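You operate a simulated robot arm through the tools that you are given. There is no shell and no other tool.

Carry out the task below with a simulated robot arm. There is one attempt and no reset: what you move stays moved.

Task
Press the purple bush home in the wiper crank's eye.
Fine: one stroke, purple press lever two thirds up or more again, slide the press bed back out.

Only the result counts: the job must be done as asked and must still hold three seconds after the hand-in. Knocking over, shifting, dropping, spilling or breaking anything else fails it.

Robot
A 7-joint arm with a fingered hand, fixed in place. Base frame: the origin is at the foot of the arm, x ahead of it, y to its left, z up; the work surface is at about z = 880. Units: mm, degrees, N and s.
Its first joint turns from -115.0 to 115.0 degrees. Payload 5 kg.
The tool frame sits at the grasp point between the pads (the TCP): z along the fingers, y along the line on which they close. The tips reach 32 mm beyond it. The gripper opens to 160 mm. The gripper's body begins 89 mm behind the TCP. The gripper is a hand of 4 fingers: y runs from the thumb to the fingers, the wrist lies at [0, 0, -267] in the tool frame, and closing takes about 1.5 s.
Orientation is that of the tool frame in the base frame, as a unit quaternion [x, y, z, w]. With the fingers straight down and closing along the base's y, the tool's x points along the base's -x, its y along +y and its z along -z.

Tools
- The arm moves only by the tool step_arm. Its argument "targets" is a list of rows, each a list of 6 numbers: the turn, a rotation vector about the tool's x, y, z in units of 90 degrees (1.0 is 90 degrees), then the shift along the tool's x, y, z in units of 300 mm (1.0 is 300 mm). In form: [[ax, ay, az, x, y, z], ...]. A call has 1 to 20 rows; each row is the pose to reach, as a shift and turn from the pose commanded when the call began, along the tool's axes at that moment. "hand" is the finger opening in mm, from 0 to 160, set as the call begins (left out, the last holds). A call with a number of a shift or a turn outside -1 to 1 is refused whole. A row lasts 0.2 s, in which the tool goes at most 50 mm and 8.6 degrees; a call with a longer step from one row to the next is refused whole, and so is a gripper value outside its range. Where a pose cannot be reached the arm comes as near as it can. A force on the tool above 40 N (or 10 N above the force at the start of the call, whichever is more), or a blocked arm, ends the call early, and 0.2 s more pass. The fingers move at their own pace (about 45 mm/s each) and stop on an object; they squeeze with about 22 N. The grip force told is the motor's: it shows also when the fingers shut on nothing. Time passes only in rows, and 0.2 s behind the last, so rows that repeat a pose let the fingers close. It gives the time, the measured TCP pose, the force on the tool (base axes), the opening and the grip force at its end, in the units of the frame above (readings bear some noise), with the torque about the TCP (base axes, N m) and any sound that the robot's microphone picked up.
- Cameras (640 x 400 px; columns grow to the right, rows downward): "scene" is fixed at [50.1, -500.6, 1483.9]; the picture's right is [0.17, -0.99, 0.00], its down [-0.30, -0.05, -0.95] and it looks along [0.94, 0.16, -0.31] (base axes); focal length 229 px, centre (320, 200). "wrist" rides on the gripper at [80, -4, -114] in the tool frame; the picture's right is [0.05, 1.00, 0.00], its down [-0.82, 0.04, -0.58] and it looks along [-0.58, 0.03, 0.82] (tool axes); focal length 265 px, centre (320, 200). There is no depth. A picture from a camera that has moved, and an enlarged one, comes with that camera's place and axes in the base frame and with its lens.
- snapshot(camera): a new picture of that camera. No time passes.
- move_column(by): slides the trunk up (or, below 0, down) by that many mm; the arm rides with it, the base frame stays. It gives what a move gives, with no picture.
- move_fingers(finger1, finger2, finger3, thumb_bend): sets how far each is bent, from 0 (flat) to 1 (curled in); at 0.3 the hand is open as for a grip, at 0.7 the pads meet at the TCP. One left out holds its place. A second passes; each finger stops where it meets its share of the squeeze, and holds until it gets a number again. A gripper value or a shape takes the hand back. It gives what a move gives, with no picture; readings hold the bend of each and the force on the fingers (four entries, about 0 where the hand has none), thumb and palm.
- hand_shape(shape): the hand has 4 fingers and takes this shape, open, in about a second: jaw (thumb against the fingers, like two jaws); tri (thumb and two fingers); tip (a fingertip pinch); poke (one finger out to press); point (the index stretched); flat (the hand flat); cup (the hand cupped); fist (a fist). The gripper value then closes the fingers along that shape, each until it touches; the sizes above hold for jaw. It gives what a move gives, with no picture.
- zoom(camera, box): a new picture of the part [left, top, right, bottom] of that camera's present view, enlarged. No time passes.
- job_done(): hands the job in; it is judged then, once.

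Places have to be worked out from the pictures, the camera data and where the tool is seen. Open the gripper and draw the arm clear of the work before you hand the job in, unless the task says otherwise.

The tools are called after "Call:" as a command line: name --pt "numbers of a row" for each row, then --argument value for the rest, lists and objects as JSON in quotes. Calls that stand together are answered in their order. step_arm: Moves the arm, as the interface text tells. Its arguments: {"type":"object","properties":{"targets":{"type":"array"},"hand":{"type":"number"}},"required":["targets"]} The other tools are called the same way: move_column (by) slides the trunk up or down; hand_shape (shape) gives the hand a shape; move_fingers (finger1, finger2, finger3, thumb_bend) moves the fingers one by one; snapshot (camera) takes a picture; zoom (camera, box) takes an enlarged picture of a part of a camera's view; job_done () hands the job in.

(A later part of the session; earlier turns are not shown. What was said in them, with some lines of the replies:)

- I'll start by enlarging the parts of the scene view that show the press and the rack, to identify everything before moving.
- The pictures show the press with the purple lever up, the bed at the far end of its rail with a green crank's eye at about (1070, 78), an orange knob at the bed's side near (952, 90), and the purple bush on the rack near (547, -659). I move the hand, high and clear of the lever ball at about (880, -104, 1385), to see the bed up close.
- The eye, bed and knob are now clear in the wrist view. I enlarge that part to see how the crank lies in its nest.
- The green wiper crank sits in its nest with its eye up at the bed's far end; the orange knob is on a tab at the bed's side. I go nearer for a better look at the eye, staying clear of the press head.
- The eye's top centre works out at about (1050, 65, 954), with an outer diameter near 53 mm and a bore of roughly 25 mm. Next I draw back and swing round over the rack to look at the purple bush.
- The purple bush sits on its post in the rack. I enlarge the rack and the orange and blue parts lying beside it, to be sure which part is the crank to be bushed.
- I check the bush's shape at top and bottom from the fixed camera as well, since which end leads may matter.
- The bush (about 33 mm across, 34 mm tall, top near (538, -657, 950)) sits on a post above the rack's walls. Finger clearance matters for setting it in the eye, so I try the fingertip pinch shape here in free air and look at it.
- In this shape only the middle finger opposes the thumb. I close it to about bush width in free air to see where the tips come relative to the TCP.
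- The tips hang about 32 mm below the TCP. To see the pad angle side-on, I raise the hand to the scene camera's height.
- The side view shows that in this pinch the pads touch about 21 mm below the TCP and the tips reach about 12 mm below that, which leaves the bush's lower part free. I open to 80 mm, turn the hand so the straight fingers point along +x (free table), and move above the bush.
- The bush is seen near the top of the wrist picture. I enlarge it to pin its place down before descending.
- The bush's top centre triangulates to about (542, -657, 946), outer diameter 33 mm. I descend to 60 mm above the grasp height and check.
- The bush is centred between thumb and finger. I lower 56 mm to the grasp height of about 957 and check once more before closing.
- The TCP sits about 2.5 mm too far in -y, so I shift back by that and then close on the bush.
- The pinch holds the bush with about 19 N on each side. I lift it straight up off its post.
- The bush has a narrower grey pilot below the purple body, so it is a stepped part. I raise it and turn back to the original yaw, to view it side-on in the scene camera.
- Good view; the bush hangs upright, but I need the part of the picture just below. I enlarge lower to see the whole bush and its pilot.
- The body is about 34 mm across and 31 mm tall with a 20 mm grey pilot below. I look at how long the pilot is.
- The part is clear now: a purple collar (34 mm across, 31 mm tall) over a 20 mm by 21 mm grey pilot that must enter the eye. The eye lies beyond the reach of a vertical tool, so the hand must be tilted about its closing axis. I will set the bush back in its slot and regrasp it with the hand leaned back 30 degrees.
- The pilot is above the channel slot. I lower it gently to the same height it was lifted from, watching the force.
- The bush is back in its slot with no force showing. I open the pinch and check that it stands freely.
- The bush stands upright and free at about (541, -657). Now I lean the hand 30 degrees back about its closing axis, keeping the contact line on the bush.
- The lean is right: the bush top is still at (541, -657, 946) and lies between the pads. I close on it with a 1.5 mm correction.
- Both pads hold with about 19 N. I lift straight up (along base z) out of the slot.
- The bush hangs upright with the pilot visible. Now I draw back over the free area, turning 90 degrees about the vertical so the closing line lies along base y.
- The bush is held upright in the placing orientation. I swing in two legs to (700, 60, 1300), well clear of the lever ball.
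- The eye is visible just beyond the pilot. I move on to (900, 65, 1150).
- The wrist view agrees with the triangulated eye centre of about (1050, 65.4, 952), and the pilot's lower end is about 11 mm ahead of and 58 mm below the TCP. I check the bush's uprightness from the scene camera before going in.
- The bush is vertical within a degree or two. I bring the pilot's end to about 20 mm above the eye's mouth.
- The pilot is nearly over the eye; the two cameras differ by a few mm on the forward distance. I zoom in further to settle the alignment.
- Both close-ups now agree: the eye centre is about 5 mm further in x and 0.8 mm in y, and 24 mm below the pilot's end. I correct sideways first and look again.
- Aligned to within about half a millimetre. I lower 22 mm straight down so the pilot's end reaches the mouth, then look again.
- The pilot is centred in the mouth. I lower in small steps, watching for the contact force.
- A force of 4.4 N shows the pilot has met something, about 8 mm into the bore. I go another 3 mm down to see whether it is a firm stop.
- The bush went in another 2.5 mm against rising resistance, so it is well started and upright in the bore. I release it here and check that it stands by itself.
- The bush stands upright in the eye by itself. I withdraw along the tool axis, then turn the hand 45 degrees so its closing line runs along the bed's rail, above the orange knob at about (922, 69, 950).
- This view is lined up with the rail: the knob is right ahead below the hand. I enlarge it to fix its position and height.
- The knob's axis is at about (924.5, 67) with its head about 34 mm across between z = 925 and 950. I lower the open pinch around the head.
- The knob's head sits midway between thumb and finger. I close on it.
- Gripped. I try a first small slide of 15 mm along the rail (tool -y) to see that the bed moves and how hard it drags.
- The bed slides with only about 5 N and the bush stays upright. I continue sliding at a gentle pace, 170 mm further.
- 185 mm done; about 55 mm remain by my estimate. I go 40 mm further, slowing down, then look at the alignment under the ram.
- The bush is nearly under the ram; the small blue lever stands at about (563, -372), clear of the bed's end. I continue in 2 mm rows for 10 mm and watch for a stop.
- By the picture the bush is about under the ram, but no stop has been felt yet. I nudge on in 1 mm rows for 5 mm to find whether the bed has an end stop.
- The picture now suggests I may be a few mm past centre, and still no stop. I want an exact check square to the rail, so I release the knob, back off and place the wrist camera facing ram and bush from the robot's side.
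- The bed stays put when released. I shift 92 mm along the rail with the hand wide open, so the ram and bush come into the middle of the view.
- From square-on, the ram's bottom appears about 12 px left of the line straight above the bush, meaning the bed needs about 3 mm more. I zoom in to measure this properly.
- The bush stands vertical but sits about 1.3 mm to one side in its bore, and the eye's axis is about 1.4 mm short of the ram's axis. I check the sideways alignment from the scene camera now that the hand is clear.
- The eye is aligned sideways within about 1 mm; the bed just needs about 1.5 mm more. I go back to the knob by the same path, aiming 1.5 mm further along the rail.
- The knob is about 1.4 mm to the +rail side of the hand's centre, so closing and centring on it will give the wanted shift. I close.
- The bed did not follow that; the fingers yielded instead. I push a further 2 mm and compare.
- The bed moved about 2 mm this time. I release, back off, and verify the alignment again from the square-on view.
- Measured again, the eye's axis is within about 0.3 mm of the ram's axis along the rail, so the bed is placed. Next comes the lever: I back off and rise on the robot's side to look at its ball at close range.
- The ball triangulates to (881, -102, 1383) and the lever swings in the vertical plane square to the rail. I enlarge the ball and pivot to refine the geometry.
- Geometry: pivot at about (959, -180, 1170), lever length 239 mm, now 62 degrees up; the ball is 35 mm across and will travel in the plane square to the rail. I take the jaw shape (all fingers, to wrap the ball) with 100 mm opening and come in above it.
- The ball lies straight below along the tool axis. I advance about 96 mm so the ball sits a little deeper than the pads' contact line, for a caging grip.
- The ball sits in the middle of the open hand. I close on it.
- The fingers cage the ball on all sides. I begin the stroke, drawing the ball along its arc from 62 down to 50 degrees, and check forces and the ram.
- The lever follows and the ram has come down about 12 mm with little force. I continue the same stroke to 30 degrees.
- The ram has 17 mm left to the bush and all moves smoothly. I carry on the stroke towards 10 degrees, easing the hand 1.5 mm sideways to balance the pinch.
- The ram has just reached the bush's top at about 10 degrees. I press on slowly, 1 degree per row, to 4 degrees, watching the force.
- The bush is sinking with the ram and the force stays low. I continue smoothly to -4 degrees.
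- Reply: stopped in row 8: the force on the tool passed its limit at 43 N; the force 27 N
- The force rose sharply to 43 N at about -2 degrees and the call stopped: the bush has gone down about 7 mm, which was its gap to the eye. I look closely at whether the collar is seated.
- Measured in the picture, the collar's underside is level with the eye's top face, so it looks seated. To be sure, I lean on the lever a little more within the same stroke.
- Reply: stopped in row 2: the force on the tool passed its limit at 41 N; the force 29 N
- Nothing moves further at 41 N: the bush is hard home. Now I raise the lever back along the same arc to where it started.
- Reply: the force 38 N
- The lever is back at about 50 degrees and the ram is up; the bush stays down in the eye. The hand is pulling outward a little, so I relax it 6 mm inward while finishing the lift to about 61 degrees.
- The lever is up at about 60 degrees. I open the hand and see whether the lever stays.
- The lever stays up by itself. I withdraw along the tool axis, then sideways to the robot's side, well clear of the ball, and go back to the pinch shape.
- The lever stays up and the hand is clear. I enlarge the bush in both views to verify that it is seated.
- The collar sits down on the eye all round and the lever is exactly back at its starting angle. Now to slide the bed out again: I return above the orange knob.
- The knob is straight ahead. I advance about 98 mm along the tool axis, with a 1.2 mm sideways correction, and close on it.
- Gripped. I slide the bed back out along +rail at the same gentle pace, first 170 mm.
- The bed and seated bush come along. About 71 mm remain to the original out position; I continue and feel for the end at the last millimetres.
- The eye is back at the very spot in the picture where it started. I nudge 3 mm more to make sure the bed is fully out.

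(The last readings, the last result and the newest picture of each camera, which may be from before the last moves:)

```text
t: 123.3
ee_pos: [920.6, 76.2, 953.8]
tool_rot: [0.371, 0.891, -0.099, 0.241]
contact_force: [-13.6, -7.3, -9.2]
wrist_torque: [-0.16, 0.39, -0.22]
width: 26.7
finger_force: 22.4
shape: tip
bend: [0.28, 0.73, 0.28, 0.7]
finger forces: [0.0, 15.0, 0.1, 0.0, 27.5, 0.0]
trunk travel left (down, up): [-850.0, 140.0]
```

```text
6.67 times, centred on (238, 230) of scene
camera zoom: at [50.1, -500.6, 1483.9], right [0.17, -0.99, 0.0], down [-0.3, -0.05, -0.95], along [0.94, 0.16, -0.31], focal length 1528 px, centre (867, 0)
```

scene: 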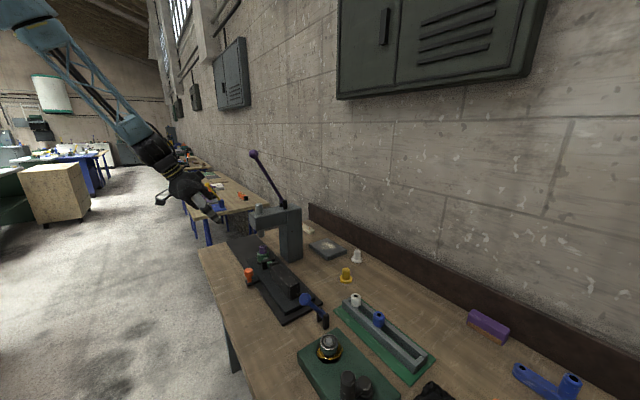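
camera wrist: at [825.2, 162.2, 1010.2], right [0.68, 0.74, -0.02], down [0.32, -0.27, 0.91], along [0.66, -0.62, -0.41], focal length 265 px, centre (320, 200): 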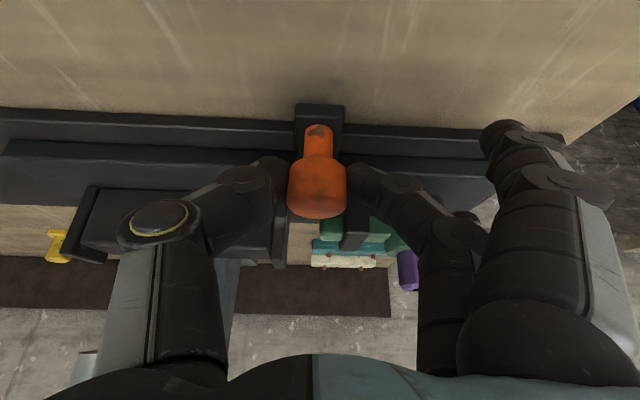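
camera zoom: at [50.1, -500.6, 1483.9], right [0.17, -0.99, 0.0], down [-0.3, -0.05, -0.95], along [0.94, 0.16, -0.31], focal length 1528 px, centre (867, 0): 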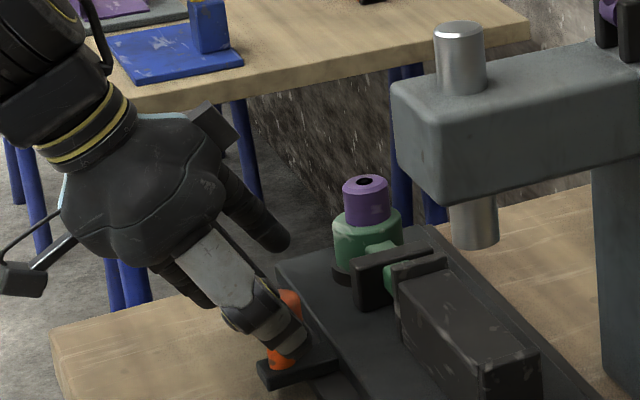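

The bed is against its outer stop (the force rises, nothing moves). I release the knob and withdraw along the tool axis.

Call:
step_arm --pt "0 0 0 0 -0.007 0" --pt "0 0 0 0 -0.007 0" --pt "0 0 0 0 -0.007 0" --pt "0 0 0 0 -0.007 0" --pt "0 0 0 0 -0.007 0" --pt "0 0 0 0 -0.007 0" --hand 80

Call:
step_arm --pt "0 0 0 0 0 -0.05" --pt "0 0 0 0 0 -0.12" --pt "0 0 0 0 0 -0.22" --pt "0 0 0 0 0 -0.36" --pt "0 0 0 0 0 -0.5" --pt "0 0 0 0 0 -0.65" --pt "0 0 0 0 0 -0.65"

Call:
snapshot --camera "wrist"

Call:
snapshot --camera "scene"

Call:
zoom --camera "scene" --box '[230, 216, 262, 236]'

```text
t: 124.7
ee_pos: [919.9, 75.0, 954.0]
tool_rot: [0.37, 0.891, -0.099, 0.242]
contact_force: [0.8, -0.9, -0.3]
wrist_torque: [-0.01, 0.02, 0.02]
width: 78.9
finger_force: 0.0
shape: tip
bend: [0.01, 0.72, 0.01, 0.7]
finger forces: [0.0, 0.1, 0.1, 0.1, 0.0, 0.1]
trunk travel left (down, up): [-850.0, 140.0]
```

```text
t: 126.3
ee_pos: [850.0, 145.8, 1122.5]
tool_rot: [0.37, 0.892, -0.098, 0.242]
contact_force: [0.6, -0.2, -0.2]
wrist_torque: [-0.01, 0.04, -0.02]
width: 79.3
finger_force: 0.0
shape: tip
bend: [0.01, 0.72, 0.01, 0.7]
finger forces: [0.0, 0.0, 0.1, 0.0, 0.1, 0.0]
trunk travel left (down, up): [-850.0, 140.0]
```

```text
taken
camera wrist: at [756.7, 233.2, 1178.8], right [0.68, 0.74, -0.02], down [0.32, -0.27, 0.91], along [0.66, -0.62, -0.41], focal length 265 px, centre (320, 200)
```

wrist: 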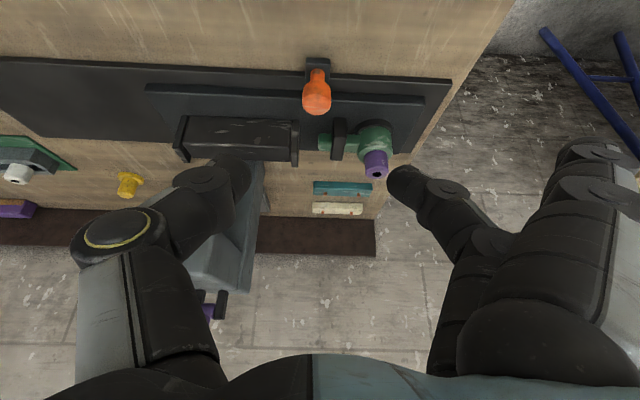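

```text
taken
```

scene: 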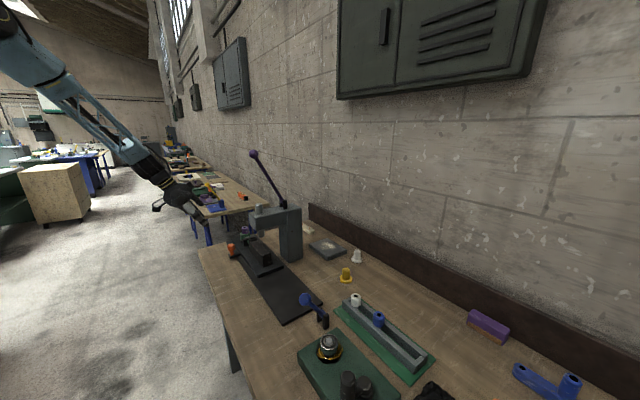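

```text
16.00 times, centred on (246, 226) of scene
camera zoom: at [50.1, -500.6, 1483.9], right [0.17, -0.99, 0.0], down [-0.3, -0.05, -0.95], along [0.94, 0.16, -0.31], focal length 3667 px, centre (1504, -216)
```

zoom: 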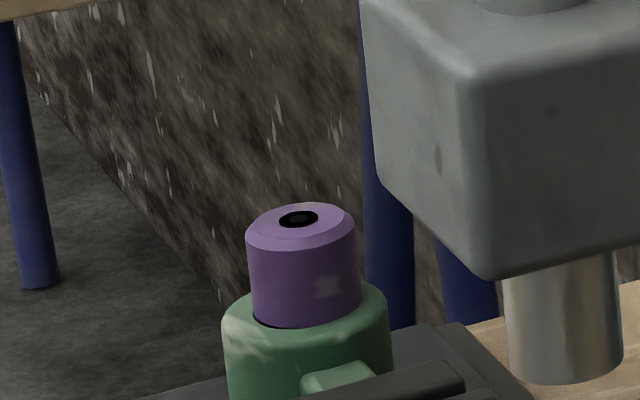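

Bush, bed and lever look right. I enlarge the wrist view of the seated bush for a last check from the robot's side.

Call:
zoom --camera "wrist" --box '[344, 125, 408, 185]'

Call:
zoom --camera "wrist" --box '[356, 135, 396, 160]'

```text
6.67 times, centred on (376, 155) of wrist
camera zoom: at [756.7, 233.2, 1178.8], right [0.68, 0.74, -0.02], down [0.32, -0.27, 0.91], along [0.66, -0.62, -0.41], focal length 1769 px, centre (-53, 500)
```

zoom: 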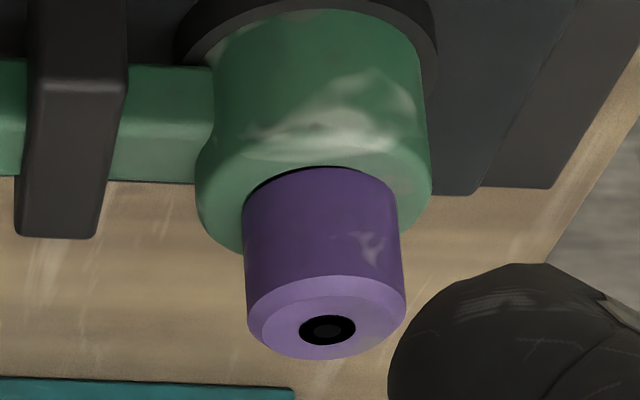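

```text
16.00 times, centred on (376, 148) of wrist
camera zoom: at [756.7, 233.2, 1178.8], right [0.68, 0.74, -0.02], down [0.32, -0.27, 0.91], along [0.66, -0.62, -0.41], focal length 4246 px, centre (-576, 1040)
```

zoom: 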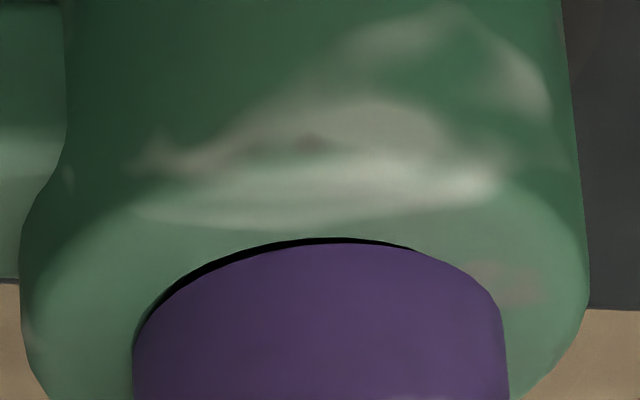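

The collar sits flush on the eye with only the chamfer's thin shadow showing at one side. I draw the arm well clear and open the hand fully.

Call:
step_arm --pt "0 0 0 -0.01 -0.05 -0.12" --pt "0 0 0 -0.022 -0.1 -0.24" --pt "0 0 0 -0.033 -0.15 -0.36" --pt "0 0 0 -0.044 -0.2 -0.48" --pt "0 0 0 -0.055 -0.25 -0.6" --pt "0 0 0 -0.066 -0.3 -0.72" --pt "0 0 0 -0.077 -0.353 -0.841" --pt "0 0 0 -0.077 -0.353 -0.841" --hand 160

Call:
snapshot --camera "scene"

Call:
zoom --camera "scene" --box '[200, 140, 360, 280]'

Call:
snapshot --camera "wrist"

```text
t: 128.1
ee_pos: [698.4, 146.5, 1350.6]
tool_rot: [0.371, 0.891, -0.099, 0.242]
contact_force: [0.6, -0.9, 0.6]
wrist_torque: [-0.03, 0.02, -0.01]
width: 159.6
finger_force: 0.1
shape: tip
bend: [0.01, 0.3, 0.01, 0.3]
finger forces: [0.0, 0.0, 0.0, 0.1, 0.1, 0.1]
trunk travel left (down, up): [-850.0, 140.0]
```

```text
taken
```

scene: 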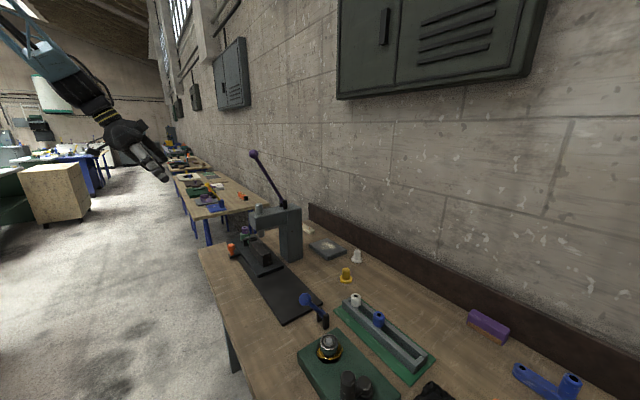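

```text
2.86 times, centred on (280, 210) of scene
camera zoom: at [50.1, -500.6, 1483.9], right [0.17, -0.99, 0.0], down [-0.3, -0.05, -0.95], along [0.94, 0.16, -0.31], focal length 655 px, centre (434, 171)
```

zoom: 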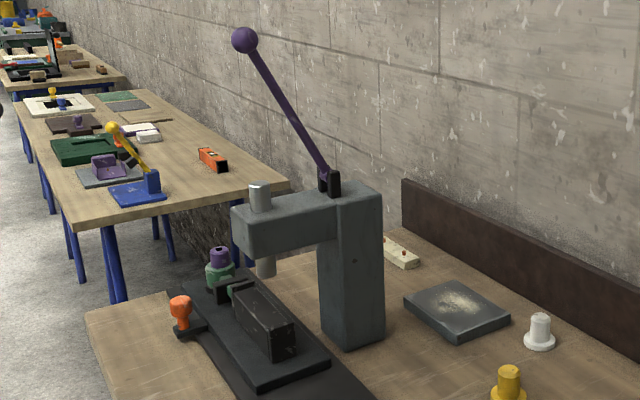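

```text
taken
camera wrist: at [606.0, 234.8, 1407.3], right [0.68, 0.74, -0.02], down [0.32, -0.26, 0.91], along [0.66, -0.62, -0.41], focal length 265 px, centre (320, 200)
```

wrist: 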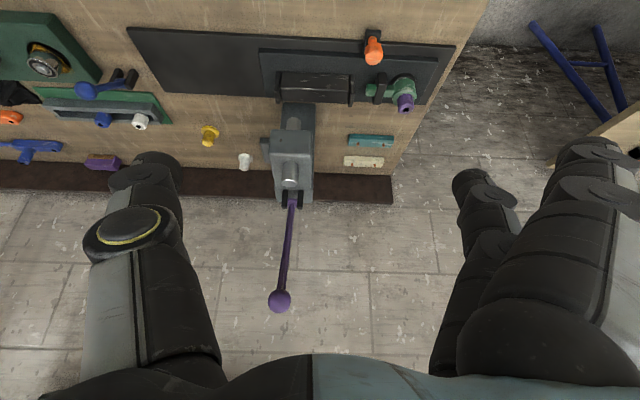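

Everything is in place: the bush is seated in the green crank's eye, the purple lever is back up at its starting angle, the bed is fully out, and the arm is clear with the hand open. I hand the job in.

Call:
job_done

```text
The job is handed in.
```

I pressed the purple bush home in the wiper crank's eye in a single stroke, and the job is handed in. I don't have the judge's result.

- **Crank:** I took the green part already sitting in the press nest to be the wiper crank.
- **Bush:** Its collar sits level with the eye's top face, as far as the pictures show. It would go no further with about 41 N on the lever.
- **Lever:** The purple press lever is back at its starting angle and stays up by itself.
- **Bed:** It is slid fully out, against its outer stop.
- **Surroundings:** I saw nothing else knocked over or out of place in the last pictures. The arm is drawn clear with the hand open.

The bush may sit a millimetre or two off the eye's centre. When I set it in by hand, its pilot end had some play in the bore.
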